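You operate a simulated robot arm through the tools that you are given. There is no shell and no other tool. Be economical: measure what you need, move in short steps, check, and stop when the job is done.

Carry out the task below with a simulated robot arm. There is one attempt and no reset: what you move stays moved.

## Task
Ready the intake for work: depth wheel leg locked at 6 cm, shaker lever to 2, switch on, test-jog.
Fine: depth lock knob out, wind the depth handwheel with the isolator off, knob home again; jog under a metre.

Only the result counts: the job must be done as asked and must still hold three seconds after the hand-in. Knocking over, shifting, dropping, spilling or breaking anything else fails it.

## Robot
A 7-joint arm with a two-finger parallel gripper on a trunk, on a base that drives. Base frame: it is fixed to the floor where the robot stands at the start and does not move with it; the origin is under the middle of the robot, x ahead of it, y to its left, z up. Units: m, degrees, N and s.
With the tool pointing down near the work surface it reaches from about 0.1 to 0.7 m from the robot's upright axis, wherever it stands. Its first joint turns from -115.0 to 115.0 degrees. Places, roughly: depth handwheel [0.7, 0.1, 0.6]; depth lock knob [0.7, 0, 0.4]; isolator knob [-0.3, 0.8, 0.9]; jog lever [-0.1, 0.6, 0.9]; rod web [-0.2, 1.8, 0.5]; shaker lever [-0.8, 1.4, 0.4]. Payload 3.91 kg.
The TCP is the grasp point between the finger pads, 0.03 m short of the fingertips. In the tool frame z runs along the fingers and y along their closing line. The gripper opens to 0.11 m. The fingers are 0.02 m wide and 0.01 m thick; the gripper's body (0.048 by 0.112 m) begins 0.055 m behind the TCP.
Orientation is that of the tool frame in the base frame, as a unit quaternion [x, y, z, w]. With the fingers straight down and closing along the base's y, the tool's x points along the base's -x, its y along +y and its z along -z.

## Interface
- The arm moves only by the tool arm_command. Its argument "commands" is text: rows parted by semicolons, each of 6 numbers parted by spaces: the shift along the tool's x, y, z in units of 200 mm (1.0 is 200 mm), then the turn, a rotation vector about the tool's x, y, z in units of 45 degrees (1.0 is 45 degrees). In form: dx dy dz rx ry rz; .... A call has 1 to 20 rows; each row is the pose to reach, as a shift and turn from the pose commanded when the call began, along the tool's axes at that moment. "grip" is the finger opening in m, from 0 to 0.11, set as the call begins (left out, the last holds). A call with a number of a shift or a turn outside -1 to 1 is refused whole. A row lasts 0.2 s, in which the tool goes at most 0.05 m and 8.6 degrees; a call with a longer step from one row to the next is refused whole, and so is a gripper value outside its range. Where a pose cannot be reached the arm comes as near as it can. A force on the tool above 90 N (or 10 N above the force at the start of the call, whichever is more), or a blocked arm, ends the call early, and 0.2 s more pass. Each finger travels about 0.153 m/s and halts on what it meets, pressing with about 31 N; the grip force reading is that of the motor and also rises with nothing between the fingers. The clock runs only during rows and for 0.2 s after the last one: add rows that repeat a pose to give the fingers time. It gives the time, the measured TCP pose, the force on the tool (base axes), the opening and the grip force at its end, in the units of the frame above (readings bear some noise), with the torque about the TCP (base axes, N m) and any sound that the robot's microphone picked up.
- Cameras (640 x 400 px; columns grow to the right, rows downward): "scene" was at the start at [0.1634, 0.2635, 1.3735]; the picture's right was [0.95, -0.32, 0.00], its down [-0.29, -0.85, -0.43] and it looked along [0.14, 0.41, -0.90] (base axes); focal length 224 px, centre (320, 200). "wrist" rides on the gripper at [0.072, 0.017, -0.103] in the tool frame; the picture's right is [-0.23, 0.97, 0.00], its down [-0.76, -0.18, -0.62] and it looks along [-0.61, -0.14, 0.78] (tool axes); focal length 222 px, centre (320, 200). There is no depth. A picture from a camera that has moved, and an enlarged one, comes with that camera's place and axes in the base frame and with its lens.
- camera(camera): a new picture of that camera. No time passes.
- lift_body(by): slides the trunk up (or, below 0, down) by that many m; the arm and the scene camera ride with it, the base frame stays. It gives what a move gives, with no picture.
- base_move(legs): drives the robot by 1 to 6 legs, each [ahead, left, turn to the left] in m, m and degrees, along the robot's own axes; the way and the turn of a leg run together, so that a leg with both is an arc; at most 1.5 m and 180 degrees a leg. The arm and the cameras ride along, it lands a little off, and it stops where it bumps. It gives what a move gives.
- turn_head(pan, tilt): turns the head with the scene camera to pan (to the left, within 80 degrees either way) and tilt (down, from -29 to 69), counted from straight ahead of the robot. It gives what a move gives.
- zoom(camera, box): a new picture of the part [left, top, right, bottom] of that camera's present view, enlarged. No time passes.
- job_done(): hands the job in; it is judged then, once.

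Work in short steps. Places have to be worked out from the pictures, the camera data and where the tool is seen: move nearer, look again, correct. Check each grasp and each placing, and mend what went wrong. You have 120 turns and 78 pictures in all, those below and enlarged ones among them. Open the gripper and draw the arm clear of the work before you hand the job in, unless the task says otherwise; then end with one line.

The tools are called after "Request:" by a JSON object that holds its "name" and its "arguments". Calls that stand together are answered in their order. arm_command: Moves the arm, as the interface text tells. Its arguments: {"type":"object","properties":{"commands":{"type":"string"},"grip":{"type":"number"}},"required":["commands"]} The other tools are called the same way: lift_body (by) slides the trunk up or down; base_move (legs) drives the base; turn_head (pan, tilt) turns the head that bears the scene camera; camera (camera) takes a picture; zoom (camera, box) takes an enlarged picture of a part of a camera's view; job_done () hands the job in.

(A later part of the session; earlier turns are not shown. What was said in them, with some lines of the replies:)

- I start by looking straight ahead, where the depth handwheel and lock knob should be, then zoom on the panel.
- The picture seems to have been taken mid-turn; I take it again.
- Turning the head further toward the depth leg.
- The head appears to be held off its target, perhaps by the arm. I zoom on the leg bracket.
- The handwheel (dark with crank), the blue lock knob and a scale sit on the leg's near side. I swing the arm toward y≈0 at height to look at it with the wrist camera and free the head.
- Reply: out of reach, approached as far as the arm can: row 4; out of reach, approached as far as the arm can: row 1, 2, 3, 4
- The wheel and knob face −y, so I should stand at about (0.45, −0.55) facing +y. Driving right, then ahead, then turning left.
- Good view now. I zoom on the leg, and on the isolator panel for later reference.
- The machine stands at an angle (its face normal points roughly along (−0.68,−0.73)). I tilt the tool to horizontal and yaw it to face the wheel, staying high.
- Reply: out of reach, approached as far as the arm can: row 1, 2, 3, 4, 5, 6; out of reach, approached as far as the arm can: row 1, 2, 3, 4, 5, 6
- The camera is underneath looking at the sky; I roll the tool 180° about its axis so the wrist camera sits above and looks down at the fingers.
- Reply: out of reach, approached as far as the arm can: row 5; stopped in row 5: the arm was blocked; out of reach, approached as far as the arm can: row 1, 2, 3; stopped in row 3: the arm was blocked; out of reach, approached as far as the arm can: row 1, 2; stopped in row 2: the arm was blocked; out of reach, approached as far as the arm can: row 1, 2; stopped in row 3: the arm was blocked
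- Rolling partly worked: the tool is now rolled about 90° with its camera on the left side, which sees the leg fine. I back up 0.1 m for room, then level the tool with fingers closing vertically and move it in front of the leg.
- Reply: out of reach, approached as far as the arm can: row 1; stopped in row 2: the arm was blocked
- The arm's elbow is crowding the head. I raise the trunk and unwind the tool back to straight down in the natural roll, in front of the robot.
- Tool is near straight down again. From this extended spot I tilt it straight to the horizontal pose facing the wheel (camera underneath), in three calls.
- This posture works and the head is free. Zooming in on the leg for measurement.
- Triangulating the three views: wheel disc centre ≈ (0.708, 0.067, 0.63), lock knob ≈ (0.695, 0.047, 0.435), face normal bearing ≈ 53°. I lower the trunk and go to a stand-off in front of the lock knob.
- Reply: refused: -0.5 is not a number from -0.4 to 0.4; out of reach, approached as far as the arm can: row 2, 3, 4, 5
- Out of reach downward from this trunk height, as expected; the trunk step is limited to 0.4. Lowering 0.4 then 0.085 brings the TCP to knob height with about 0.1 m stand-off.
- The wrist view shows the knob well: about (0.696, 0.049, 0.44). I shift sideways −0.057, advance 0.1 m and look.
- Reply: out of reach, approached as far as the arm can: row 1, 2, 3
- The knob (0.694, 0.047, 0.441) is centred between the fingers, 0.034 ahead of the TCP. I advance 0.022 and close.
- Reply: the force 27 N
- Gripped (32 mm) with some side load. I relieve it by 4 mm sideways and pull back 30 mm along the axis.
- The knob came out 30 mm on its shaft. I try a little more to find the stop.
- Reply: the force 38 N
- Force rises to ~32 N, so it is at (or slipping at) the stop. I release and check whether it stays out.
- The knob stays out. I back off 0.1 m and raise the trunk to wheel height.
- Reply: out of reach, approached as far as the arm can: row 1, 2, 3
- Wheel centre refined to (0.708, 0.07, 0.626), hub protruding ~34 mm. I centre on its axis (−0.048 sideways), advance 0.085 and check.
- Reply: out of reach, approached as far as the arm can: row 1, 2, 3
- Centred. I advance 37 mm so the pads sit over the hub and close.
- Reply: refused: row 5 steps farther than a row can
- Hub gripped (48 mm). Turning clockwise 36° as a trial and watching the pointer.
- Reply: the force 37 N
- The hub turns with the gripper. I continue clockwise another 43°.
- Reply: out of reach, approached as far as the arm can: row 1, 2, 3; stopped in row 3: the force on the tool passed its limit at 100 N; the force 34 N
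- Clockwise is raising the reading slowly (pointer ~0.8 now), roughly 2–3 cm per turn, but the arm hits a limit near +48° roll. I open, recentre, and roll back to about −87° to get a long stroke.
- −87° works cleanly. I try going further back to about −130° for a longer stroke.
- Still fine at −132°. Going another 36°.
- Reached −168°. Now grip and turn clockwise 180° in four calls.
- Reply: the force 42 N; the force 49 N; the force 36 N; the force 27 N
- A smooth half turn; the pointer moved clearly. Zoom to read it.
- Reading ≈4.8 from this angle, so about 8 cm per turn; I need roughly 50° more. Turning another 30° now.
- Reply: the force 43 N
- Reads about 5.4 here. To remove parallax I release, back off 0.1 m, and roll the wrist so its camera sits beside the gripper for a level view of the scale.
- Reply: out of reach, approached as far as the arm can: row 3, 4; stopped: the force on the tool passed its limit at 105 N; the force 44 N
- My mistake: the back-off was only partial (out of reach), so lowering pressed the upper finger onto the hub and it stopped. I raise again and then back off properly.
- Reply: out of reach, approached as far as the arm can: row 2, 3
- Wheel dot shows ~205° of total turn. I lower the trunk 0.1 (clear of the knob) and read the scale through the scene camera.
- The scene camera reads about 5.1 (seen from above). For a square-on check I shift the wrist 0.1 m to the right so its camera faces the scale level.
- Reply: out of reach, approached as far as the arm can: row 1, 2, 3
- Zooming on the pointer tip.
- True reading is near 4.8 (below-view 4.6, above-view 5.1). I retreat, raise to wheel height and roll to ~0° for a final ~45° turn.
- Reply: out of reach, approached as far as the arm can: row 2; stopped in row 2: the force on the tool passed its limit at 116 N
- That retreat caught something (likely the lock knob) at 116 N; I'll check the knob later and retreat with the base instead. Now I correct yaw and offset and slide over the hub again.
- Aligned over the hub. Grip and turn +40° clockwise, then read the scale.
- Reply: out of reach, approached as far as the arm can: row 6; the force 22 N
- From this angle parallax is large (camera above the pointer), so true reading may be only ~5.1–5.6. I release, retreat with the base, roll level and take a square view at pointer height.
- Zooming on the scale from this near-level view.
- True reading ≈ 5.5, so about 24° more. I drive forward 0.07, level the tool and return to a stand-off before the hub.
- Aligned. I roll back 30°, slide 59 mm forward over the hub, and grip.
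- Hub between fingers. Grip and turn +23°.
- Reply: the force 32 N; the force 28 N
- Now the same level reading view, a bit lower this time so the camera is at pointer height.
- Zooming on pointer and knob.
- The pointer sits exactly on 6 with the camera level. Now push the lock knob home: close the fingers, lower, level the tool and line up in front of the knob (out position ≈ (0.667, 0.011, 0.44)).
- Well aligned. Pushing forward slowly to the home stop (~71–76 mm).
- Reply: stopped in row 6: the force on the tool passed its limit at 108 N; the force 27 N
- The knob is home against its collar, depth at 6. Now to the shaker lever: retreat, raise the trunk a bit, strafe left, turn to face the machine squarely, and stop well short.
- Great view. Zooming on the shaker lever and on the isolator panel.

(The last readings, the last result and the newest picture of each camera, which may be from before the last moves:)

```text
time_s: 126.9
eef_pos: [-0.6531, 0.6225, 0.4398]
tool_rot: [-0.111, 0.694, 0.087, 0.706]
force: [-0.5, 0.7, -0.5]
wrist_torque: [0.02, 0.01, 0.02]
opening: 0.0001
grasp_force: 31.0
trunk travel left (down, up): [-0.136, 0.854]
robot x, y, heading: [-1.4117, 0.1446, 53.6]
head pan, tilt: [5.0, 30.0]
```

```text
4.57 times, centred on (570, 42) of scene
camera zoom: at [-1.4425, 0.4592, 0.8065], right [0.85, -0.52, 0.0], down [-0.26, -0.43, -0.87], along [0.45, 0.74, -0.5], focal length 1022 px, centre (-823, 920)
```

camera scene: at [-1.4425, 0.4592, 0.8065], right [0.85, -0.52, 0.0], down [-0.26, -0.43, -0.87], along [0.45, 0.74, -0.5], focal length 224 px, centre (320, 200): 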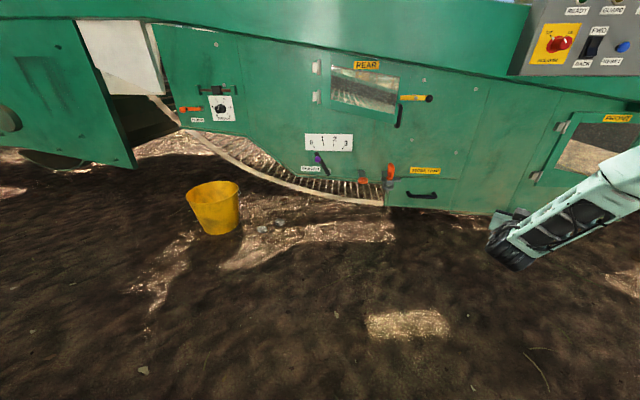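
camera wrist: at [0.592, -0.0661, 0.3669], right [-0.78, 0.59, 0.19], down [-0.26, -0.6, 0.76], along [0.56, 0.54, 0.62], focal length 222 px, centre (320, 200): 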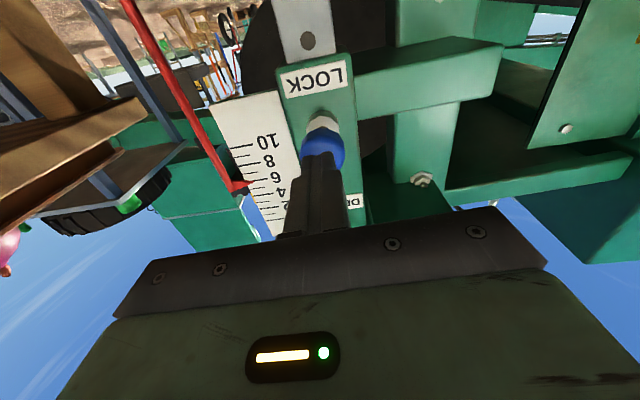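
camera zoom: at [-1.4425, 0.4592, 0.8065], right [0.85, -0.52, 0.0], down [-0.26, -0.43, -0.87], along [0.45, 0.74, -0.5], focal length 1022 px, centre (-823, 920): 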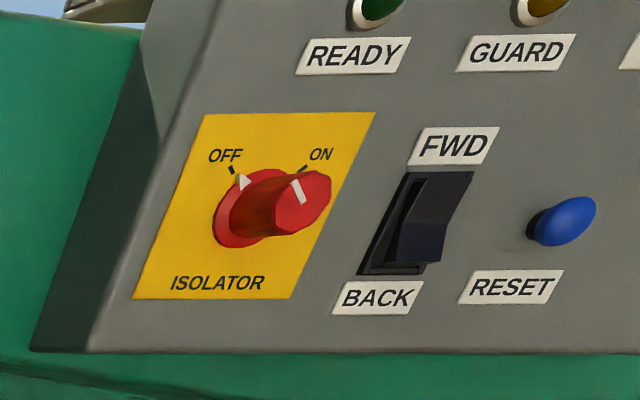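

The isolator points to OFF, and the shaker lever is at 0 (knob ≈ (−0.878, 1.41, 0.405), pivot below-right). Before driving in, I pull the arm back and square the tool to the machine.

Request:
{"name": "arm_command", "arguments": {"commands": "0 0.06 -0.17 -0.08 0 0;0 0.12 -0.34 -0.16 0 0;0 0.18 -0.51 -0.25 0 0;0 0.24 -0.68 -0.33 0 0;0 0.29 -0.85 -0.41 0 0", "grip": 0.05}}

Request:
{"name": "arm_command", "arguments": {"commands": "0 0.11 -0.143 -0.08 0 0;0 0.22 -0.286 -0.16 0 0;0 0.33 -0.43 -0.25 0 0;0 0.44 -0.573 -0.33 0 0;0 0.546 -0.716 -0.41 0 0;0 0.546 -0.716 -0.41 0 0"}}

```text
time_s: 128.1
eef_pos: [-0.8305, 0.6316, 0.4355]
tool_rot: [-0.223, 0.671, 0.198, 0.679]
force: [-0.3, 0.5, -0.1]
wrist_torque: [-0.01, 0.0, -0.01]
opening: 0.0499
grasp_force: 0.1
trunk travel left (down, up): [-0.136, 0.854]
robot x, y, heading: [-1.4128, 0.1441, 53.8]
head pan, tilt: [5.0, 30.0]
```

```text
time_s: 129.5
eef_pos: [-1.0081, 0.6587, 0.4227]
tool_rot: [-0.328, 0.631, 0.303, 0.634]
force: [-0.5, 0.5, -0.3]
wrist_torque: [0.01, 0.01, -0.01]
opening: 0.0501
grasp_force: 0.1
out of reach, approached as far as the arm can: row 4, 5, 6
trunk travel left (down, up): [-0.136, 0.854]
robot x, y, heading: [-1.4082, 0.1446, 53.6]
head pan, tilt: [5.0, 30.0]
```

Tool is squared, 0.65 m ahead of the robot. Driving in, leaving ~0.18 m to the knob.

Request:
{"name": "base_move", "arguments": {"legs": [[0, 0.343, 0], [0.5, 0, 0]]}}

Request:
{"name": "camera", "arguments": {"camera": "wrist"}}

```text
time_s: 134.3
eef_pos: [-0.9806, 1.2679, 0.4236]
tool_rot: [-0.325, 0.632, 0.301, 0.635]
force: [0.1, 0.4, 0.2]
wrist_torque: [-0.01, -0.01, 0.01]
opening: 0.05
grasp_force: 0.1
trunk travel left (down, up): [-0.136, 0.854]
robot x, y, heading: [-1.3886, 0.7613, 53.3]
head pan, tilt: [5.0, 30.0]
```

```text
19 pictures are left
camera wrist: at [-1.0535, 1.1921, 0.3511], right [-0.78, 0.6, 0.19], down [-0.25, -0.58, 0.77], along [0.58, 0.55, 0.6], focal length 222 px, centre (320, 200)
```

wrist: 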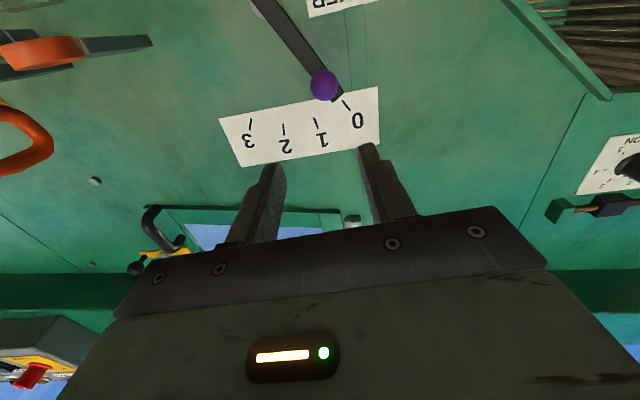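

Knob confirmed at (−0.878, 1.408, 0.403). Move down 21 mm and forward 160 mm, then grip.

Request:
{"name": "arm_command", "arguments": {"commands": "0.1 0.01 0.15 0 0 0;0.103 0.01 0.35 0 0 0;0.103 0.01 0.55 0 0 0;0.103 0.01 0.7 0 0 0;0.103 0.01 0.8 0 0 0;0.103 0.01 0.8 0 0 0"}}

Request:
{"name": "camera", "arguments": {"camera": "wrist"}}

```text
time_s: 135.7
eef_pos: [-0.8928, 1.4013, 0.4021]
tool_rot: [-0.324, 0.634, 0.297, 0.637]
force: [-0.3, -0.2, -0.2]
wrist_torque: [0.03, -0.01, 0.0]
opening: 0.0501
grasp_force: 0.0
out of reach, approached as far as the arm can: row 4, 5, 6
trunk travel left (down, up): [-0.136, 0.854]
robot x, y, heading: [-1.3843, 0.7574, 53.3]
head pan, tilt: [5.0, 30.0]
```

```text
18 pictures are left
camera wrist: at [-0.9682, 1.3249, 0.3308], right [-0.77, 0.61, 0.19], down [-0.26, -0.58, 0.78], along [0.58, 0.55, 0.6], focal length 222 px, centre (320, 200)
```

wrist: 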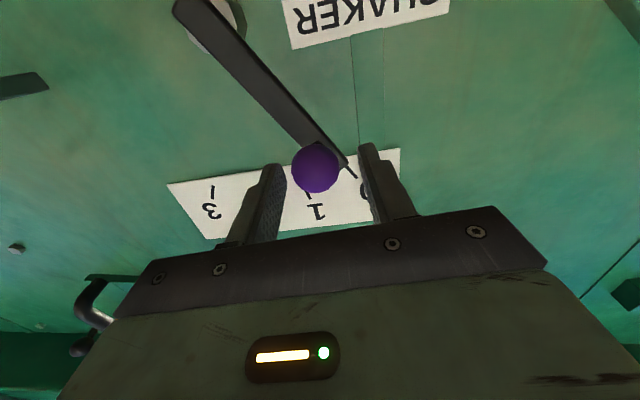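

The knob is between the fingers but the arm is at its reach limit. I pull the arm back 90 mm and drive the base forward 80 mm.

Request:
{"name": "arm_command", "arguments": {"commands": "0 0 -0.15 0 0 0;0 0 -0.3 0 0 0;0 0 -0.45 0 0 0"}}

Request:
{"name": "base_move", "arguments": {"legs": [[0.08, 0, 0]]}}

```text
time_s: 136.5
eef_pos: [-0.9476, 1.3294, 0.404]
tool_rot: [-0.325, 0.633, 0.3, 0.636]
force: [-0.1, 0.1, -0.2]
wrist_torque: [0.0, -0.05, 0.03]
opening: 0.0503
grasp_force: 0.0
trunk travel left (down, up): [-0.136, 0.854]
robot x, y, heading: [-1.386, 0.756, 53.5]
head pan, tilt: [5.0, 30.0]
```

```text
time_s: 137.6
eef_pos: [-0.9016, 1.3936, 0.4029]
tool_rot: [-0.326, 0.632, 0.301, 0.635]
force: [0.6, -0.2, -1.4]
wrist_torque: [-0.04, 0.01, 0.0]
opening: 0.0503
grasp_force: 0.0
trunk travel left (down, up): [-0.136, 0.854]
robot x, y, heading: [-1.3382, 0.8218, 53.5]
head pan, tilt: [5.0, 30.0]
```

Small correction forward and right, then grip the knob.

Request:
{"name": "arm_command", "arguments": {"commands": "0 -0.045 0.05 0 0 0;0 -0.045 0.1 0 0 0;0 -0.045 0.1 0 0 0"}}

Request:
{"name": "arm_command", "arguments": {"commands": "0 0 0 0 0 0;0 0 0 0 0 0;0 0 0 0 0 0", "grip": 0.0}}

```text
time_s: 138.4
eef_pos: [-0.8825, 1.4041, 0.4032]
tool_rot: [-0.327, 0.633, 0.299, 0.636]
force: [-1.2, -0.7, -0.8]
wrist_torque: [0.02, 0.02, 0.02]
opening: 0.0501
grasp_force: 0.0
trunk travel left (down, up): [-0.136, 0.854]
robot x, y, heading: [-1.3345, 0.8214, 53.5]
head pan, tilt: [5.0, 30.0]
```

```text
time_s: 139.2
eef_pos: [-0.8823, 1.4061, 0.4036]
tool_rot: [-0.325, 0.632, 0.3, 0.636]
force: [-3.5, 8.0, 3.8]
wrist_torque: [0.08, 0.01, 0.18]
opening: 0.033
grasp_force: 45.0
trunk travel left (down, up): [-0.136, 0.854]
robot x, y, heading: [-1.3378, 0.8243, 53.5]
head pan, tilt: [5.0, 30.0]
```

Ball gripped. I sweep it along the arc from 0 to 2 (≈40°, radius ≈ 0.09 m).

Request:
{"name": "arm_command", "arguments": {"commands": "-0.02 -0.035 0 0 0 0;-0.034 -0.071 0 0 0 0;-0.046 -0.11 0 0 0 0;-0.054 -0.147 0 0 0 0;-0.058 -0.186 0 0 0 0;-0.06 -0.225 0 0 0 0;-0.058 -0.264 0 0 0 0;-0.054 -0.303 0 0 0 0;-0.054 -0.303 0 0 0 0"}}

Request:
{"name": "zoom", "arguments": {"camera": "wrist", "box": [120, 0, 500, 230]}}

```text
time_s: 141.2
eef_pos: [-0.8721, 1.391, 0.4226]
tool_rot: [-0.322, 0.638, 0.289, 0.637]
force: [11.2, 0.9, -30.1]
wrist_torque: [-0.54, 0.37, -0.22]
opening: 0.033
grasp_force: 45.1
out of reach, approached as far as the arm can: row 1, 2, 3, 4, 5, 6, 7, 8, 9
trunk travel left (down, up): [-0.136, 0.854]
robot x, y, heading: [-1.3326, 0.8201, 53.5]
head pan, tilt: [5.0, 30.0]
```

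```text
1.68 times, centred on (310, 115) of wrist
camera zoom: at [-0.9478, 1.3162, 0.352], right [-0.76, 0.62, 0.19], down [-0.27, -0.56, 0.78], along [0.59, 0.55, 0.6], focal length 374 px, centre (337, 343)
```

zoom: 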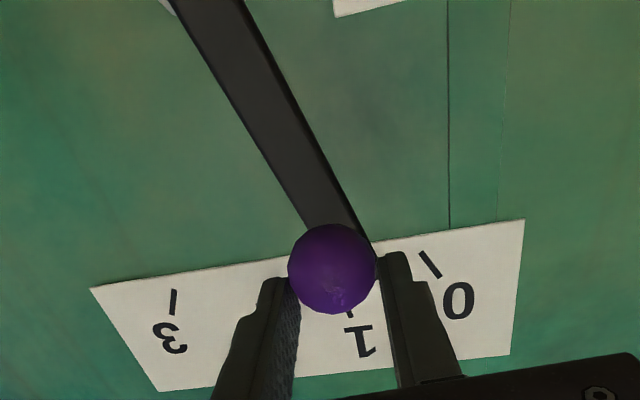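

The arm can't go further right at this low posture relative to the trunk. I release, back off, lower the trunk 0.1 and raise the arm by the same, then re-grip.

Request:
{"name": "arm_command", "arguments": {"commands": "0 0 0 0 0 0;0 0 0 0 0 0;0 0 -0.2 0 0 0;0 0 -0.4 0 0 0", "grip": 0.06}}

Request:
{"name": "lift_body", "arguments": {"by": -0.1}}

Request:
{"name": "arm_command", "arguments": {"commands": "-0.2 0 0 0 0 0;-0.4 0 0 0 0 0;-0.5 0 0 0 0 0;-0.5 0 0 0 0 0"}}

Request:
{"name": "camera", "arguments": {"camera": "wrist"}}

```text
time_s: 142.2
eef_pos: [-0.9227, 1.3307, 0.4231]
tool_rot: [-0.326, 0.632, 0.3, 0.636]
force: [-0.3, 0.4, -0.7]
wrist_torque: [-0.01, 0.0, -0.02]
opening: 0.0601
grasp_force: 0.1
out of reach, approached as far as the arm can: row 4
trunk travel left (down, up): [-0.136, 0.854]
robot x, y, heading: [-1.3358, 0.8211, 53.3]
head pan, tilt: [5.0, 30.0]
```

```text
time_s: 143.5
eef_pos: [-0.9204, 1.332, 0.3235]
tool_rot: [-0.327, 0.632, 0.301, 0.635]
force: [0.1, -0.3, 0.1]
wrist_torque: [0.0, 0.04, 0.0]
opening: 0.0599
grasp_force: 0.0
trunk travel left (down, up): [-0.036, 0.954]
robot x, y, heading: [-1.3372, 0.8226, 53.6]
head pan, tilt: [5.0, 30.0]
```

```text
time_s: 144.5
eef_pos: [-0.9168, 1.3615, 0.4183]
tool_rot: [-0.327, 0.632, 0.301, 0.635]
force: [-0.3, -0.4, -0.7]
wrist_torque: [0.01, -0.02, 0.0]
opening: 0.0599
grasp_force: 0.1
out of reach, approached as far as the arm can: row 1, 2, 3, 4
trunk travel left (down, up): [-0.036, 0.954]
robot x, y, heading: [-1.3343, 0.8168, 53.6]
head pan, tilt: [5.0, 30.0]
```

```text
16 pictures are left
camera wrist: at [-0.9905, 1.2854, 0.3472], right [-0.78, 0.6, 0.19], down [-0.25, -0.58, 0.77], along [0.57, 0.55, 0.6], focal length 222 px, centre (320, 200)
```

wrist: 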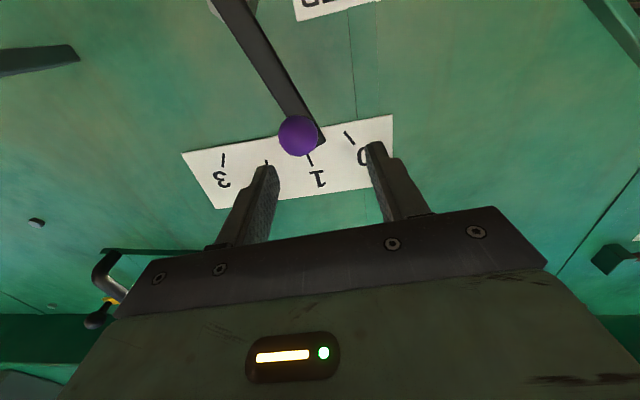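

The limit seems to come from the wrist yaw relative to the arm; earlier the arm worked well with the target on its left. I back off, strafe right 0.2 and move the arm left by as much.

Request:
{"name": "base_move", "arguments": {"legs": [[-0.14, 0, 0], [0, -0.22, 0]]}}

Request:
{"name": "arm_command", "arguments": {"commands": "0 0.2 0.05 0 0 0;0 0.4 0.1 0 0 0;0 0.6 0.15 0 0 0;0 0.8 0.2 0 0 0;0 1 0.25 0 0 0;0 1 0.25 0 0 0"}}

```text
time_s: 147.1
eef_pos: [-0.8208, 1.1224, 0.4193]
tool_rot: [-0.327, 0.631, 0.302, 0.635]
force: [-0.2, -0.4, -0.8]
wrist_torque: [0.01, -0.04, -0.01]
opening: 0.0598
grasp_force: 0.0
trunk travel left (down, up): [-0.036, 0.954]
robot x, y, heading: [-1.2428, 0.5822, 53.7]
head pan, tilt: [5.0, 30.0]
```

```text
time_s: 148.5
eef_pos: [-0.951, 1.2837, 0.4119]
tool_rot: [-0.327, 0.632, 0.301, 0.635]
force: [0.2, 0.0, -0.3]
wrist_torque: [-0.03, 0.0, -0.02]
opening: 0.0602
grasp_force: 0.0
trunk travel left (down, up): [-0.036, 0.954]
robot x, y, heading: [-1.2415, 0.5823, 53.5]
head pan, tilt: [5.0, 30.0]
```

Now fully in reach. Base forward 0.06, then arm forward 0.08 onto the ball, and grip.

Request:
{"name": "base_move", "arguments": {"legs": [[0.06, 0, 0]]}}

Request:
{"name": "arm_command", "arguments": {"commands": "0 0 0.15 0 0 0;0 0 0.3 0 0 0;0 0 0.4 0 0 0;0 0 0.4 0 0 0"}}

Request:
{"name": "camera", "arguments": {"camera": "wrist"}}

```text
time_s: 149.5
eef_pos: [-0.9145, 1.3315, 0.4117]
tool_rot: [-0.326, 0.632, 0.301, 0.635]
force: [-0.4, -0.1, 0.0]
wrist_torque: [-0.02, -0.01, 0.01]
opening: 0.0597
grasp_force: 0.1
trunk travel left (down, up): [-0.036, 0.954]
robot x, y, heading: [-1.2049, 0.6303, 53.8]
head pan, tilt: [5.0, 30.0]
```

```text
time_s: 150.5
eef_pos: [-0.8641, 1.3958, 0.4095]
tool_rot: [-0.327, 0.632, 0.302, 0.635]
force: [0.8, -0.7, -0.1]
wrist_torque: [-0.01, -0.01, 0.0]
opening: 0.0601
grasp_force: 0.1
trunk travel left (down, up): [-0.036, 0.954]
robot x, y, heading: [-1.2012, 0.6277, 53.7]
head pan, tilt: [5.0, 30.0]
```

```text
15 pictures are left
camera wrist: at [-0.9382, 1.3197, 0.3384], right [-0.78, 0.6, 0.19], down [-0.25, -0.58, 0.77], along [0.57, 0.56, 0.6], focal length 222 px, centre (320, 200)
```

wrist: 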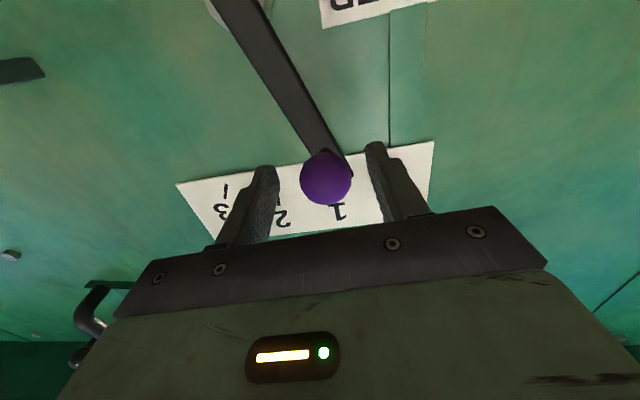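

Grip and sweep right ~44 mm along the arc toward 2.

Request:
{"name": "arm_command", "arguments": {"commands": "0 0 0 0 0 0;0 0 0 0 0 0;0 0 0 0 0 0", "grip": 0.0}}

Request:
{"name": "arm_command", "arguments": {"commands": "-0.01 -0.035 0 0 0 0;-0.017 -0.07 0 0 0 0;-0.02 -0.105 0 0 0 0;-0.022 -0.14 0 0 0 0;-0.02 -0.18 0 0 0 0;-0.016 -0.218 0 0 0 0;-0.016 -0.218 0 0 0 0"}}

Request:
{"name": "camera", "arguments": {"camera": "wrist"}}

```text
time_s: 151.3
eef_pos: [-0.8642, 1.3953, 0.4112]
tool_rot: [-0.326, 0.632, 0.302, 0.635]
force: [-0.7, 5.8, 1.9]
wrist_torque: [-0.01, 0.03, 0.06]
opening: 0.0328
grasp_force: 44.9
trunk travel left (down, up): [-0.036, 0.954]
robot x, y, heading: [-1.2063, 0.6319, 53.7]
head pan, tilt: [5.0, 30.0]
```

```text
time_s: 152.9
eef_pos: [-0.8315, 1.368, 0.4148]
tool_rot: [-0.327, 0.632, 0.3, 0.635]
force: [-0.1, 2.1, 0.7]
wrist_torque: [0.12, 0.26, 0.03]
opening: 0.0329
grasp_force: 45.0
trunk travel left (down, up): [-0.036, 0.954]
robot x, y, heading: [-1.2019, 0.6322, 53.6]
head pan, tilt: [5.0, 30.0]
```

```text
14 pictures are left
camera wrist: at [-0.9044, 1.2927, 0.3424], right [-0.78, 0.6, 0.19], down [-0.25, -0.58, 0.78], along [0.57, 0.56, 0.6], focal length 222 px, centre (320, 200)
```

wrist: 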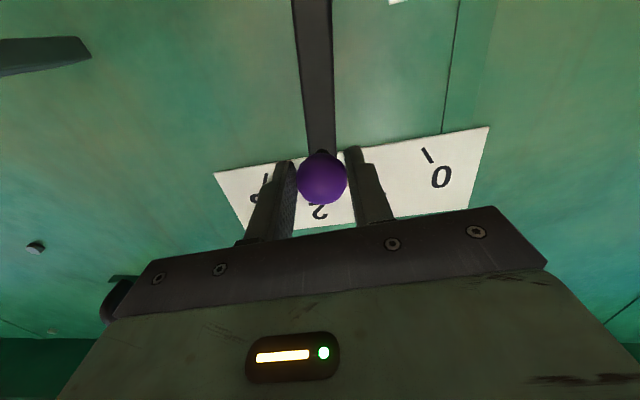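

Low forces, near 2. I release, retreat with the base, and check.

Request:
{"name": "arm_command", "arguments": {"commands": "0 0 0 0 0 0;0 0 0 0 0 0;0 0 0 0 0 0", "grip": 0.06}}

Request:
{"name": "base_move", "arguments": {"legs": [[-0.15, 0, 0]]}}

Request:
{"name": "zoom", "arguments": {"camera": "wrist", "box": [180, 0, 440, 160]}}

```text
time_s: 153.7
eef_pos: [-0.8316, 1.3693, 0.4151]
tool_rot: [-0.327, 0.632, 0.302, 0.635]
force: [-0.4, 0.7, 0.7]
wrist_torque: [0.0, 0.0, 0.03]
opening: 0.0601
grasp_force: 0.1
trunk travel left (down, up): [-0.036, 0.954]
robot x, y, heading: [-1.2037, 0.6295, 53.7]
head pan, tilt: [5.0, 30.0]
```

```text
time_s: 155.1
eef_pos: [-0.9224, 1.2473, 0.4145]
tool_rot: [-0.327, 0.632, 0.301, 0.635]
force: [-0.2, 0.1, 0.1]
wrist_torque: [0.0, -0.01, 0.02]
opening: 0.06
grasp_force: 0.1
trunk travel left (down, up): [-0.036, 0.954]
robot x, y, heading: [-1.2934, 0.5111, 54.0]
head pan, tilt: [5.0, 30.0]
```

```text
2.46 times, centred on (310, 80) of wrist
camera zoom: at [-0.995, 1.1709, 0.3428], right [-0.78, 0.6, 0.19], down [-0.25, -0.58, 0.77], along [0.57, 0.56, 0.6], focal length 547 px, centre (345, 495)
```

zoom: 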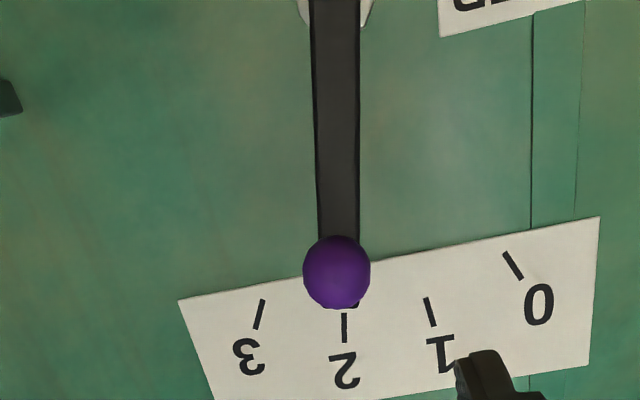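

The lever now points at 2. Next the isolator: triangulated knob base ≈ (−0.282, 0.835, 0.884), axis along the face normal. Back off, raise the trunk, and strafe right to stand before it.

Request:
{"name": "base_move", "arguments": {"legs": [[-0.12, 0, 0]]}}

Request:
{"name": "lift_body", "arguments": {"by": 0.4}}

Request:
{"name": "lift_body", "arguments": {"by": 0.075}}

Request:
{"name": "base_move", "arguments": {"legs": [[0, -0.87, 0]]}}

Request:
{"name": "camera", "arguments": {"camera": "wrist"}}

```text
time_s: 156.3
eef_pos: [-0.9914, 1.1481, 0.4151]
tool_rot: [-0.327, 0.632, 0.301, 0.635]
force: [0.1, 0.7, -0.1]
wrist_torque: [0.02, -0.03, 0.0]
opening: 0.06
grasp_force: 0.1
trunk travel left (down, up): [-0.036, 0.954]
robot x, y, heading: [-1.3671, 0.4129, 53.4]
head pan, tilt: [5.0, 30.0]
```

```text
time_s: 160.1
eef_pos: [-0.9915, 1.1485, 0.8149]
tool_rot: [-0.327, 0.632, 0.301, 0.635]
force: [0.0, 0.1, -0.1]
wrist_torque: [0.0, 0.01, 0.01]
opening: 0.0598
grasp_force: 0.1
trunk travel left (down, up): [-0.436, 0.554]
robot x, y, heading: [-1.3687, 0.407, 53.6]
head pan, tilt: [5.0, 30.0]
```

```text
time_s: 161.2
eef_pos: [-0.993, 1.1477, 0.8901]
tool_rot: [-0.326, 0.632, 0.3, 0.635]
force: [0.5, 0.0, 0.4]
wrist_torque: [0.0, 0.01, 0.02]
opening: 0.0599
grasp_force: 0.1
trunk travel left (down, up): [-0.511, 0.479]
robot x, y, heading: [-1.3695, 0.4134, 53.7]
head pan, tilt: [5.0, 30.0]
```

```text
time_s: 165.9
eef_pos: [-0.2948, 0.6396, 0.8893]
tool_rot: [-0.332, 0.629, 0.307, 0.632]
force: [0.0, -0.4, 0.4]
wrist_torque: [0.0, 0.0, -0.01]
opening: 0.0603
grasp_force: 0.1
trunk travel left (down, up): [-0.511, 0.479]
robot x, y, heading: [-0.6564, -0.103, 54.4]
head pan, tilt: [5.0, 30.0]
```

```text
12 pictures are left
camera wrist: at [-0.3681, 0.5622, 0.8178], right [-0.79, 0.58, 0.19], down [-0.24, -0.58, 0.77], along [0.57, 0.56, 0.6], focal length 222 px, centre (320, 200)
```

wrist: 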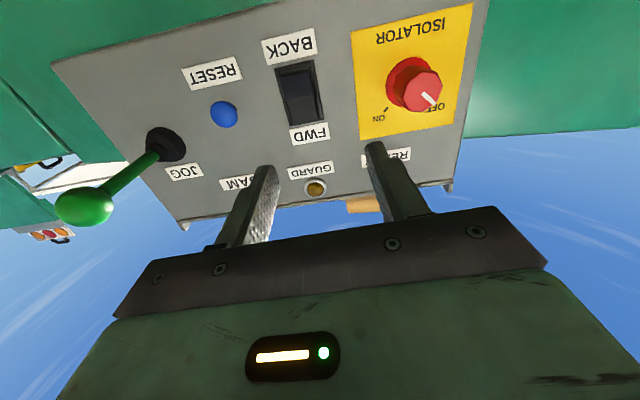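

The isolator knob is clear: axis at about (−0.289, 0.818, 0.885). I shift left 0.1, roll back −60° for a clockwise stroke, then advance.

Request:
{"name": "arm_command", "arguments": {"commands": "0.01 0.2 0 0 0 0;0.02 0.4 0 0 0 0;0.02 0.5 0 0 0 -0.16;0.02 0.5 0 0 0 -0.32;0.02 0.5 0 0 0 -0.48;0.02 0.5 0 0 0 -0.64", "grip": 0.075}}

Request:
{"name": "arm_command", "arguments": {"commands": "0 0 0 0 0 -0.16;0 0 0 0 0 -0.32;0 0 0 0 0 -0.48;0 0 0 0 0 -0.64;0 0 0.15 0 0 -0.7;0 0 0.3 0 0 -0.7;0 0 0.4 0 0 -0.7"}}

Request:
{"name": "camera", "arguments": {"camera": "wrist"}}

```text
time_s: 167.3
eef_pos: [-0.3765, 0.6981, 0.8825]
tool_rot: [-0.478, 0.526, 0.139, 0.689]
force: [-1.2, -0.3, -0.1]
wrist_torque: [0.01, -0.01, 0.03]
opening: 0.0751
grasp_force: 0.1
trunk travel left (down, up): [-0.511, 0.479]
robot x, y, heading: [-0.6555, -0.1047, 53.9]
head pan, tilt: [5.0, 30.0]
```

```text
time_s: 168.9
eef_pos: [-0.3297, 0.7627, 0.8822]
tool_rot: [-0.603, 0.377, -0.054, 0.701]
force: [0.7, -0.3, -0.7]
wrist_torque: [0.01, 0.01, -0.01]
opening: 0.0749
grasp_force: 0.0
trunk travel left (down, up): [-0.511, 0.479]
robot x, y, heading: [-0.6593, -0.1029, 54.3]
head pan, tilt: [5.0, 30.0]
```

```text
11 pictures are left
camera wrist: at [-0.3445, 0.6446, 0.8344], right [-0.53, 0.38, -0.76], down [-0.84, -0.15, 0.52], along [0.09, 0.91, 0.4], focal length 222 px, centre (320, 200)
```

wrist: 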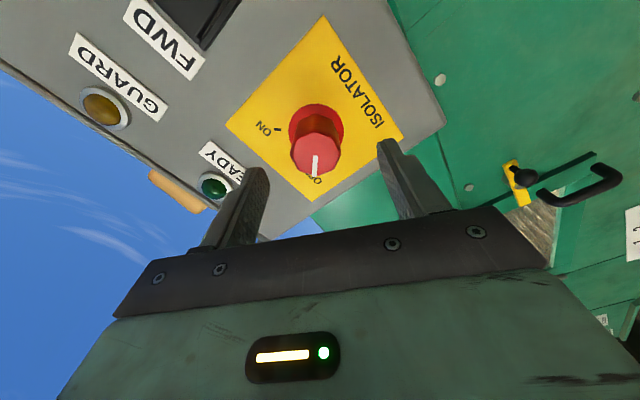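

Aligned within ~5 mm. Advance 45 mm, grip, then turn clockwise 90° in two calls.

Request:
{"name": "arm_command", "arguments": {"commands": "-0.012 -0.022 0.1 0 0 0;-0.012 -0.022 0.225 0 0 0;-0.012 -0.022 0.225 0 0 0"}}

Request:
{"name": "arm_command", "arguments": {"commands": "0 0 0 0 0 0;0 0 0 0 0 0;0 0 0 0 0 0;0 0 0 0 0 0", "grip": 0.0}}

Request:
{"name": "arm_command", "arguments": {"commands": "0 0 0 0 0 0.167;0 0 0 0 0 0.333;0 0 0 0 0 0.5;0 0 0 0 0 0.667;0 0 0 0 0 0.833;0 0 0 0 0 1"}}

```text
time_s: 169.7
eef_pos: [-0.3024, 0.7993, 0.8865]
tool_rot: [-0.603, 0.377, -0.053, 0.701]
force: [-0.4, -0.2, 0.6]
wrist_torque: [-0.04, 0.0, 0.02]
opening: 0.075
grasp_force: 0.2
trunk travel left (down, up): [-0.511, 0.479]
robot x, y, heading: [-0.6549, -0.1066, 54.2]
head pan, tilt: [5.0, 30.0]
```

```text
time_s: 170.7
eef_pos: [-0.3031, 0.8, 0.8857]
tool_rot: [-0.604, 0.377, -0.053, 0.701]
force: [0.0, 3.2, -4.3]
wrist_torque: [1.12, -0.61, -0.23]
opening: 0.037
grasp_force: 45.4
trunk travel left (down, up): [-0.511, 0.479]
robot x, y, heading: [-0.6592, -0.1048, 54.4]
head pan, tilt: [5.0, 30.0]
```

```text
time_s: 172.1
eef_pos: [-0.3014, 0.7994, 0.8853]
tool_rot: [-0.411, 0.58, 0.22, 0.668]
force: [6.4, 20.3, 5.3]
wrist_torque: [-0.6, 0.48, 0.37]
opening: 0.0369
grasp_force: 45.0
trunk travel left (down, up): [-0.511, 0.479]
robot x, y, heading: [-0.6555, -0.1009, 54.5]
head pan, tilt: [5.0, 30.0]
```

45° done with low torque. Continue another 45°.

Request:
{"name": "arm_command", "arguments": {"commands": "0 0 0 0 0 0.167;0 0 0 0 0 0.333;0 0 0 0 0 0.5;0 0 0 0 0 0.667;0 0 0 0 0 0.833;0 0 0 0 0 1"}}

Request:
{"name": "camera", "arguments": {"camera": "wrist"}}

```text
time_s: 173.5
eef_pos: [-0.3016, 0.7986, 0.8858]
tool_rot: [-0.158, 0.693, 0.458, 0.533]
force: [11.4, 1.0, 5.9]
wrist_torque: [-0.22, 0.18, 1.57]
opening: 0.037
grasp_force: 44.7
trunk travel left (down, up): [-0.511, 0.479]
robot x, y, heading: [-0.6573, -0.1071, 54.4]
head pan, tilt: [5.0, 30.0]
```

```text
10 pictures are left
camera wrist: at [-0.4013, 0.7426, 0.8307], right [-0.6, 0.45, 0.66], down [0.05, -0.8, 0.6], along [0.8, 0.39, 0.46], focal length 222 px, centre (320, 200)
```

wrist: 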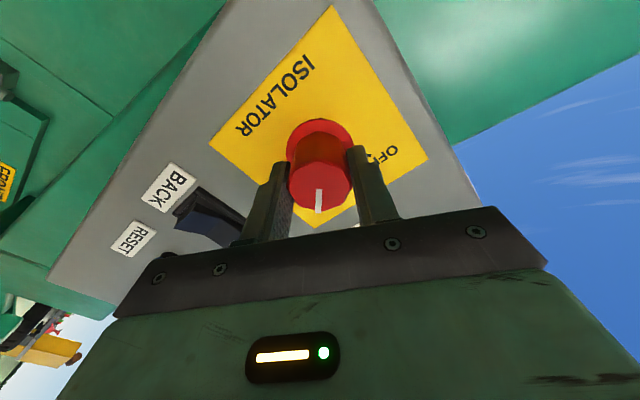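

The knob has followed 90°. Release, retreat by base 0.12 and check pointer and READY lamp.

Request:
{"name": "arm_command", "arguments": {"commands": "0 0 0 0 0 0;0 0 0 0 0 0;0 0 0 0 0 0", "grip": 0.08}}

Request:
{"name": "base_move", "arguments": {"legs": [[-0.15, 0, 0]]}}

Request:
{"name": "arm_command", "arguments": {"commands": "0 0 0 0 0 -0.167;0 0 0 0 0 -0.333;0 0 0 0 0 -0.5;0 0 0 0 0 -0.667"}}

Request:
{"name": "camera", "arguments": {"camera": "wrist"}}

```text
time_s: 174.3
eef_pos: [-0.3034, 0.7996, 0.8859]
tool_rot: [-0.158, 0.694, 0.458, 0.533]
force: [0.8, -0.3, 0.2]
wrist_torque: [0.0, -0.03, 0.0]
opening: 0.0797
grasp_force: 0.0
trunk travel left (down, up): [-0.511, 0.479]
robot x, y, heading: [-0.6578, -0.103, 54.5]
head pan, tilt: [5.0, 30.0]
```

```text
time_s: 175.7
eef_pos: [-0.39, 0.6753, 0.8853]
tool_rot: [-0.159, 0.693, 0.458, 0.533]
force: [-0.6, 0.1, 0.2]
wrist_torque: [0.01, -0.02, -0.02]
opening: 0.08
grasp_force: 0.1
trunk travel left (down, up): [-0.511, 0.479]
robot x, y, heading: [-0.7486, -0.2303, 54.8]
head pan, tilt: [5.0, 30.0]
```

```text
time_s: 176.7
eef_pos: [-0.3898, 0.676, 0.8863]
tool_rot: [-0.333, 0.628, 0.303, 0.634]
force: [-0.4, 0.2, 1.2]
wrist_torque: [0.02, 0.03, 0.02]
opening: 0.0801
grasp_force: 0.1
trunk travel left (down, up): [-0.511, 0.479]
robot x, y, heading: [-0.746, -0.23, 54.6]
head pan, tilt: [5.0, 30.0]
```

```text
9 pictures are left
camera wrist: at [-0.4619, 0.5988, 0.814], right [-0.79, 0.58, 0.19], down [-0.25, -0.58, 0.78], along [0.56, 0.57, 0.6], focal length 222 px, centre (320, 200)
```

wrist: 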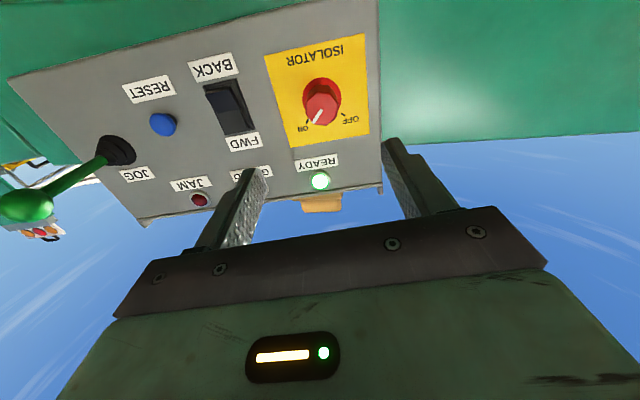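

READY is lit and the isolator points to ON. Now the jog lever (ball ≈ (−0.094, 0.549, 0.904)). I back 0.1 and strafe right 0.31 to face it.

Request:
{"name": "base_move", "arguments": {"legs": [[-0.1, 0, 0], [0, -0.31, 0]]}}

Request:
{"name": "camera", "arguments": {"camera": "wrist"}}

```text
time_s: 179.5
eef_pos: [-0.206, 0.4182, 0.8863]
tool_rot: [-0.335, 0.627, 0.306, 0.633]
force: [0.9, -0.1, 0.5]
wrist_torque: [-0.03, -0.03, 0.02]
opening: 0.0799
grasp_force: 0.1
trunk travel left (down, up): [-0.511, 0.479]
robot x, y, heading: [-0.5541, -0.4892, 54.9]
head pan, tilt: [5.0, 30.0]
```

```text
8 pictures are left
camera wrist: at [-0.2781, 0.3403, 0.8142], right [-0.79, 0.58, 0.19], down [-0.24, -0.58, 0.78], along [0.56, 0.57, 0.6], focal length 222 px, centre (320, 200)
```

wrist: 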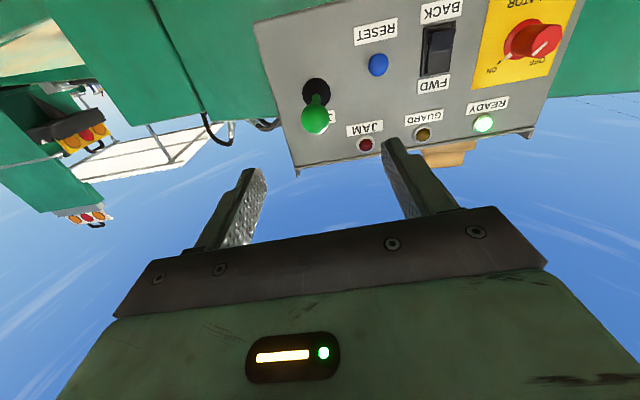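

Ball confirmed at (−0.0955, 0.551, 0.901). Align the arm, then drive 0.12 forward so the fingers straddle the ball.

Request:
{"name": "arm_command", "arguments": {"commands": "-0.075 -0.044 0 0 0 0;-0.075 -0.044 0 0 0 0"}}

Request:
{"name": "base_move", "arguments": {"legs": [[0.11, 0, 0]]}}

Request:
{"name": "camera", "arguments": {"camera": "wrist"}}

```text
time_s: 180.1
eef_pos: [-0.1999, 0.4133, 0.9011]
tool_rot: [-0.336, 0.627, 0.307, 0.632]
force: [0.4, -0.1, 0.2]
wrist_torque: [-0.04, -0.01, 0.02]
opening: 0.0799
grasp_force: 0.0
trunk travel left (down, up): [-0.511, 0.479]
robot x, y, heading: [-0.559, -0.4924, 55.0]
head pan, tilt: [5.0, 30.0]
```

```text
time_s: 181.3
eef_pos: [-0.1374, 0.5032, 0.9017]
tool_rot: [-0.335, 0.627, 0.306, 0.633]
force: [0.0, 0.0, 0.1]
wrist_torque: [0.01, 0.01, -0.03]
opening: 0.08
grasp_force: 0.0
trunk travel left (down, up): [-0.511, 0.479]
robot x, y, heading: [-0.4908, -0.401, 54.9]
head pan, tilt: [5.0, 30.0]
```

```text
7 pictures are left
camera wrist: at [-0.2086, 0.4258, 0.8288], right [-0.79, 0.58, 0.19], down [-0.24, -0.58, 0.78], along [0.56, 0.57, 0.6], focal length 222 px, centre (320, 200)
```

wrist: 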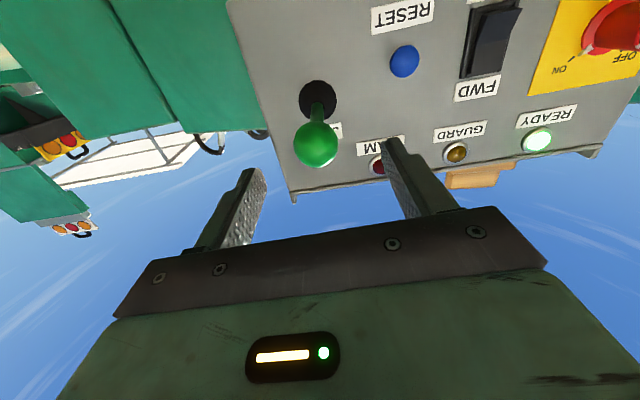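

Close. Advance 58 mm and grip the ball gently in the middle, listening for sound.

Request:
{"name": "arm_command", "arguments": {"commands": "0 -0.025 0.1 0 0 0;0 -0.025 0.2 0 0 0;0 -0.025 0.29 0 0 0;0 -0.025 0.29 0 0 0"}}

Request:
{"name": "arm_command", "arguments": {"commands": "0 0 0 0 0 0;0 0 0 0 0 0", "grip": 0.03}}

```text
time_s: 182.3
eef_pos: [-0.0981, 0.5475, 0.8992]
tool_rot: [-0.336, 0.627, 0.307, 0.632]
force: [1.0, 0.0, -0.5]
wrist_torque: [-0.01, 0.02, -0.01]
opening: 0.0798
grasp_force: 0.2
trunk travel left (down, up): [-0.511, 0.479]
robot x, y, heading: [-0.496, -0.4019, 54.9]
head pan, tilt: [5.0, 30.0]
```

```text
time_s: 182.9
eef_pos: [-0.0998, 0.5493, 0.8995]
tool_rot: [-0.337, 0.627, 0.307, 0.632]
force: [-5.4, 9.3, 0.1]
wrist_torque: [0.01, 0.06, 0.1]
opening: 0.0347
grasp_force: 45.3
trunk travel left (down, up): [-0.511, 0.479]
robot x, y, heading: [-0.4947, -0.399, 55.1]
head pan, tilt: [5.0, 30.0]
```

Gripped, no sound. Test: push 15 mm down for a moment.

Request:
{"name": "arm_command", "arguments": {"commands": "0.075 0 0 0 0 0"}}

```text
time_s: 183.3
eef_pos: [-0.1, 0.5478, 0.8898]
tool_rot: [-0.336, 0.625, 0.309, 0.633]
force: [-9.6, 21.4, 12.3]
wrist_torque: [1.04, -0.72, 0.09]
opening: 0.0352
grasp_force: 44.9
trunk travel left (down, up): [-0.511, 0.479]
robot x, y, heading: [-0.4889, -0.3991, 54.9]
head pan, tilt: [5.0, 30.0]
```

It gives about 10 mm with ~12 N (spring-like), no sound yet. Push 20 mm further.

Request:
{"name": "arm_command", "arguments": {"commands": "0.1 0 0 0 0 0"}}

```text
time_s: 183.7
eef_pos: [-0.1008, 0.5471, 0.868]
tool_rot: [-0.336, 0.626, 0.309, 0.633]
force: [-9.3, 36.9, 14.6]
wrist_torque: [0.48, -0.42, 0.06]
opening: 0.0351
grasp_force: 44.9
trunk travel left (down, up): [-0.511, 0.479]
robot x, y, heading: [-0.4932, -0.4003, 54.9]
head pan, tilt: [5.0, 30.0]
```

Still springy and silent; continue another 22 mm down, following the arc slightly inward.

Request:
{"name": "arm_command", "arguments": {"commands": "0.11 0 0.035 0 0 0"}}

```text
time_s: 184.1
eef_pos: [-0.0967, 0.5511, 0.845]
tool_rot: [-0.336, 0.626, 0.309, 0.632]
force: [-20.8, 18.9, 14.2]
wrist_torque: [0.71, -0.69, 0.21]
opening: 0.035
grasp_force: 45.1
trunk travel left (down, up): [-0.511, 0.479]
robot x, y, heading: [-0.4961, -0.3959, 55.0]
head pan, tilt: [5.0, 30.0]
```

Check with a picture what the lever and lamps are doing.

Request:
{"name": "camera", "arguments": {"camera": "wrist"}}

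```text
6 pictures are left
camera wrist: at [-0.1686, 0.4736, 0.7723], right [-0.8, 0.57, 0.19], down [-0.24, -0.59, 0.77], along [0.55, 0.57, 0.6], focal length 222 px, centre (320, 200)
```

wrist: 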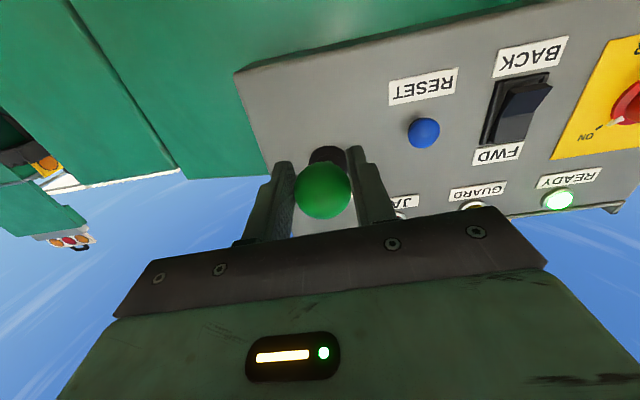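

The lever is well down but silent. Zooming on lamps and rocker to see what the panel says while held.

Request:
{"name": "zoom", "arguments": {"camera": "wrist", "box": [270, 60, 630, 230]}}

```text
1.78 times, centred on (450, 145) of wrist
camera zoom: at [-0.1686, 0.4736, 0.7723], right [-0.8, 0.57, 0.19], down [-0.24, -0.59, 0.77], along [0.55, 0.57, 0.6], focal length 395 px, centre (89, 298)
```

zoom: 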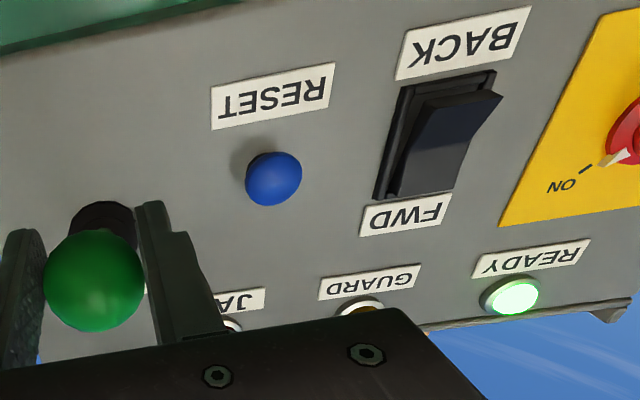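

READY is on and FWD is selected, but I can't tell whether the web ran. I return the lever to neutral and aim the head at the exposed web rods to compare before/after.

Request:
{"name": "arm_command", "arguments": {"commands": "-0.14 0 -0.03 0 0 0;-0.28 0 -0.03 0 0 0"}}

Request:
{"name": "turn_head", "arguments": {"pan": 50, "tilt": 30}}

Request:
{"name": "camera", "arguments": {"camera": "scene"}}

```text
time_s: 184.7
eef_pos: [-0.101, 0.5478, 0.8969]
tool_rot: [-0.337, 0.628, 0.307, 0.631]
force: [-22.3, -4.9, -8.3]
wrist_torque: [-0.32, 0.37, 0.19]
opening: 0.0351
grasp_force: 44.9
trunk travel left (down, up): [-0.511, 0.479]
robot x, y, heading: [-0.4953, -0.3992, 54.9]
head pan, tilt: [5.0, 30.0]
```

```text
time_s: 185.8
eef_pos: [-0.0998, 0.5482, 0.8981]
tool_rot: [-0.338, 0.627, 0.307, 0.631]
force: [-23.5, -15.8, -17.4]
wrist_torque: [-0.17, 0.02, 0.1]
opening: 0.0348
grasp_force: 45.1
trunk travel left (down, up): [-0.511, 0.479]
robot x, y, heading: [-0.4927, -0.398, 54.9]
head pan, tilt: [50.0, 30.0]
```

```text
4 pictures are left
camera scene: at [-0.6007, -0.0766, 1.1813], right [0.97, 0.26, 0.0], down [0.13, -0.48, -0.87], along [-0.22, 0.84, -0.5], focal length 224 px, centre (320, 200)
```

scene: 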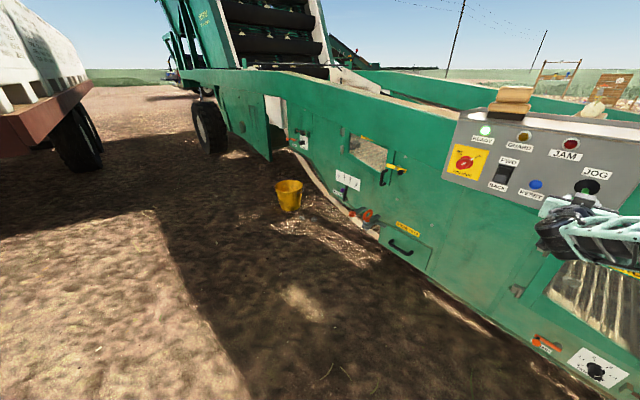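

The head now sees the panel and the front window with rods. No sound came with "down", so I test "up" briefly (25 mm).

Request:
{"name": "arm_command", "arguments": {"commands": "-0.13 0 0 0 0 0"}}

```text
time_s: 186.2
eef_pos: [-0.0904, 0.5481, 0.9318]
tool_rot: [-0.33, 0.625, 0.306, 0.637]
force: [0.7, 0.9, -1.2]
wrist_torque: [0.06, -0.01, 0.0]
opening: 0.03
grasp_force: 0.0
trunk travel left (down, up): [-0.511, 0.479]
robot x, y, heading: [-0.4914, -0.3974, 54.8]
head pan, tilt: [50.0, 30.0]
```

The fingers slid off the ball: up is a stop, so down is the jog stroke with spring return. I take a "before" zoom of the web, then press down with the fingers nested on top of the ball.

Request:
{"name": "zoom", "arguments": {"camera": "scene", "box": [500, 160, 640, 345]}}

```text
2.16 times, centred on (570, 252) of scene
camera zoom: at [-0.5994, -0.0763, 1.1823], right [0.97, 0.26, 0.0], down [0.13, -0.48, -0.87], along [-0.22, 0.84, -0.5], focal length 484 px, centre (-220, 86)
```

zoom: 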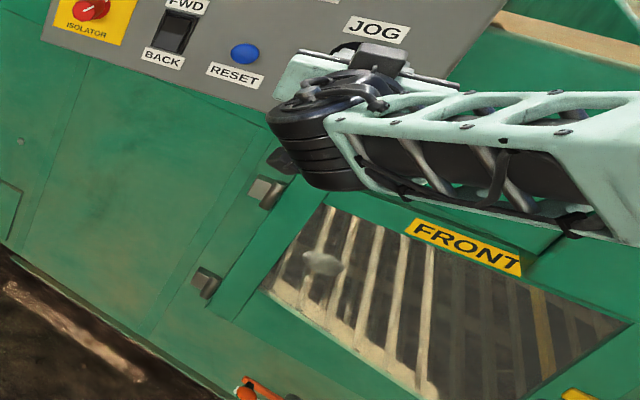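

A yellow-marked rod and a stone are visible as references. Press the ball down ~70 mm for a moment.

Request:
{"name": "arm_command", "arguments": {"commands": "0.1 0.02 0 0 0 0;0.22 0.02 0 0 0 0;0.34 0.02 0.02 0 0 0"}}

```text
time_s: 187.0
eef_pos: [-0.0986, 0.5531, 0.8638]
tool_rot: [-0.333, 0.625, 0.308, 0.636]
force: [4.0, 8.8, 17.2]
wrist_torque: [0.93, -0.77, 0.06]
opening: 0.0326
grasp_force: 45.3
trunk travel left (down, up): [-0.511, 0.479]
robot x, y, heading: [-0.4951, -0.3983, 54.8]
head pan, tilt: [50.0, 30.0]
```

Pressing with 17 N, no sound reported. Comparing the web now.

Request:
{"name": "zoom", "arguments": {"camera": "scene", "box": [500, 160, 640, 345]}}

```text
2.16 times, centred on (570, 252) of scene
camera zoom: at [-0.6003, -0.0773, 1.182], right [0.97, 0.26, 0.0], down [0.13, -0.48, -0.87], along [-0.22, 0.84, -0.5], focal length 484 px, centre (-220, 86)
```

zoom: 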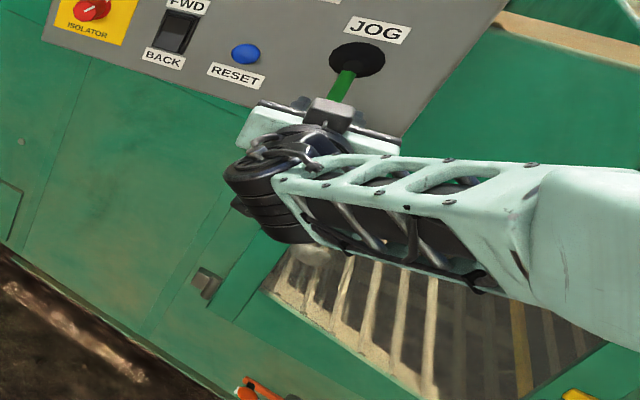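

The web has moved forward (yellow rod shifted ~5 cm), so down is the jog. I hold about 0.6 s more for a clear test, then let the lever up — total well under a metre.

Request:
{"name": "arm_command", "arguments": {"commands": "0 0 0 0 0 0;0 0 0 0 0 0;-0.2 0 0 0 0 0;-0.42 0 0 0 0 0"}}

Request:
{"name": "arm_command", "arguments": {"commands": "-0.1 0 0 0 0 0;-0.2 0 0 0 0 0", "grip": 0.08}}

Request:
{"name": "base_move", "arguments": {"legs": [[-0.3, 0, 0]]}}

Request:
{"name": "zoom", "arguments": {"camera": "scene", "box": [320, 90, 640, 330]}}

```text
time_s: 188.0
eef_pos: [-0.1022, 0.5566, 0.9381]
tool_rot: [-0.336, 0.629, 0.306, 0.631]
force: [0.4, 1.1, -0.2]
wrist_torque: [0.02, -0.01, 0.0]
opening: 0.03
grasp_force: 0.2
trunk travel left (down, up): [-0.511, 0.479]
robot x, y, heading: [-0.4942, -0.3999, 54.9]
head pan, tilt: [50.0, 30.0]
```

```text
time_s: 188.6
eef_pos: [-0.1014, 0.5564, 0.9803]
tool_rot: [-0.336, 0.627, 0.308, 0.632]
force: [0.2, 0.1, -0.7]
wrist_torque: [-0.01, -0.01, 0.02]
opening: 0.08
grasp_force: 0.1
trunk travel left (down, up): [-0.511, 0.479]
robot x, y, heading: [-0.4927, -0.3956, 54.8]
head pan, tilt: [50.0, 30.0]
```

```text
time_s: 190.7
eef_pos: [-0.2741, 0.309, 0.9807]
tool_rot: [-0.335, 0.627, 0.306, 0.633]
force: [-0.1, 0.2, 0.3]
wrist_torque: [-0.02, 0.02, 0.01]
opening: 0.08
grasp_force: 0.0
trunk travel left (down, up): [-0.511, 0.479]
robot x, y, heading: [-0.6677, -0.6459, 54.6]
head pan, tilt: [50.0, 30.0]
```

```text
1.67 times, centred on (480, 210) of scene
camera zoom: at [-0.7734, -0.323, 1.1815], right [0.97, 0.25, 0.0], down [0.13, -0.48, -0.87], along [-0.22, 0.84, -0.5], focal length 373 px, centre (53, 183)
```

zoom: 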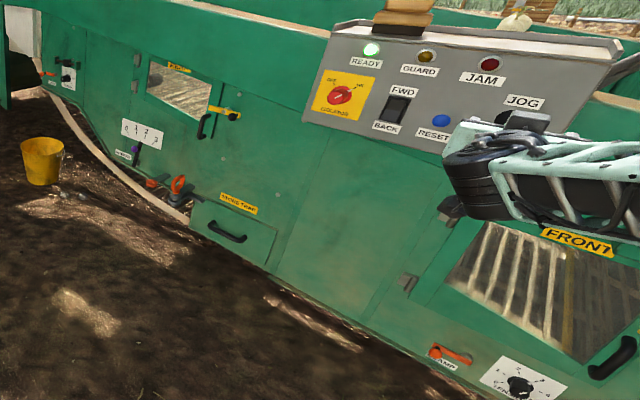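

READY lit, shaker at 2, no jam lamp. Last picture to confirm the jog lever has sprung back.

Request:
{"name": "camera", "arguments": {"camera": "wrist"}}

```text
0 pictures are left
camera wrist: at [-0.3449, 0.2315, 0.9087], right [-0.79, 0.58, 0.19], down [-0.24, -0.58, 0.78], along [0.56, 0.57, 0.6], focal length 222 px, centre (320, 200)
```

wrist: 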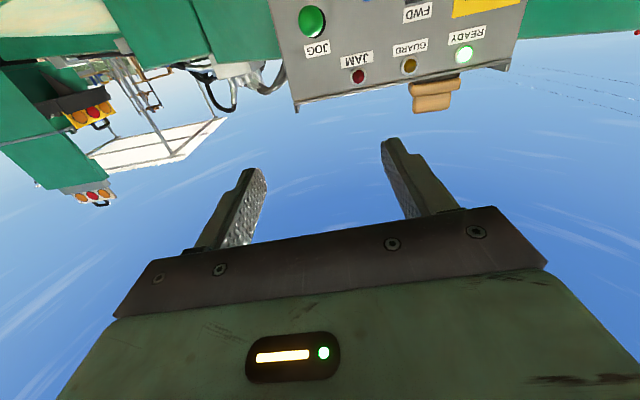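

The jog lever's ball is back at its neutral place (z ≈ 0.90), the arm is clear and the gripper is open. Handing in.

Request:
{"name": "job_done", "arguments": {}}

```text
The job is handed in.
```

The intake is ready and handed in: depth leg at 6 cm with the lock knob home, shaker lever at 2, isolator on with READY lit, and the web test-jogged forward an estimated 0.3 m (well under a metre). During the depth work the gripper knocked the handwheel hub once (105 N). It also caught on something once (116 N), probably the lock knob. The leg read 6 cm and the knob went home after both bumps.
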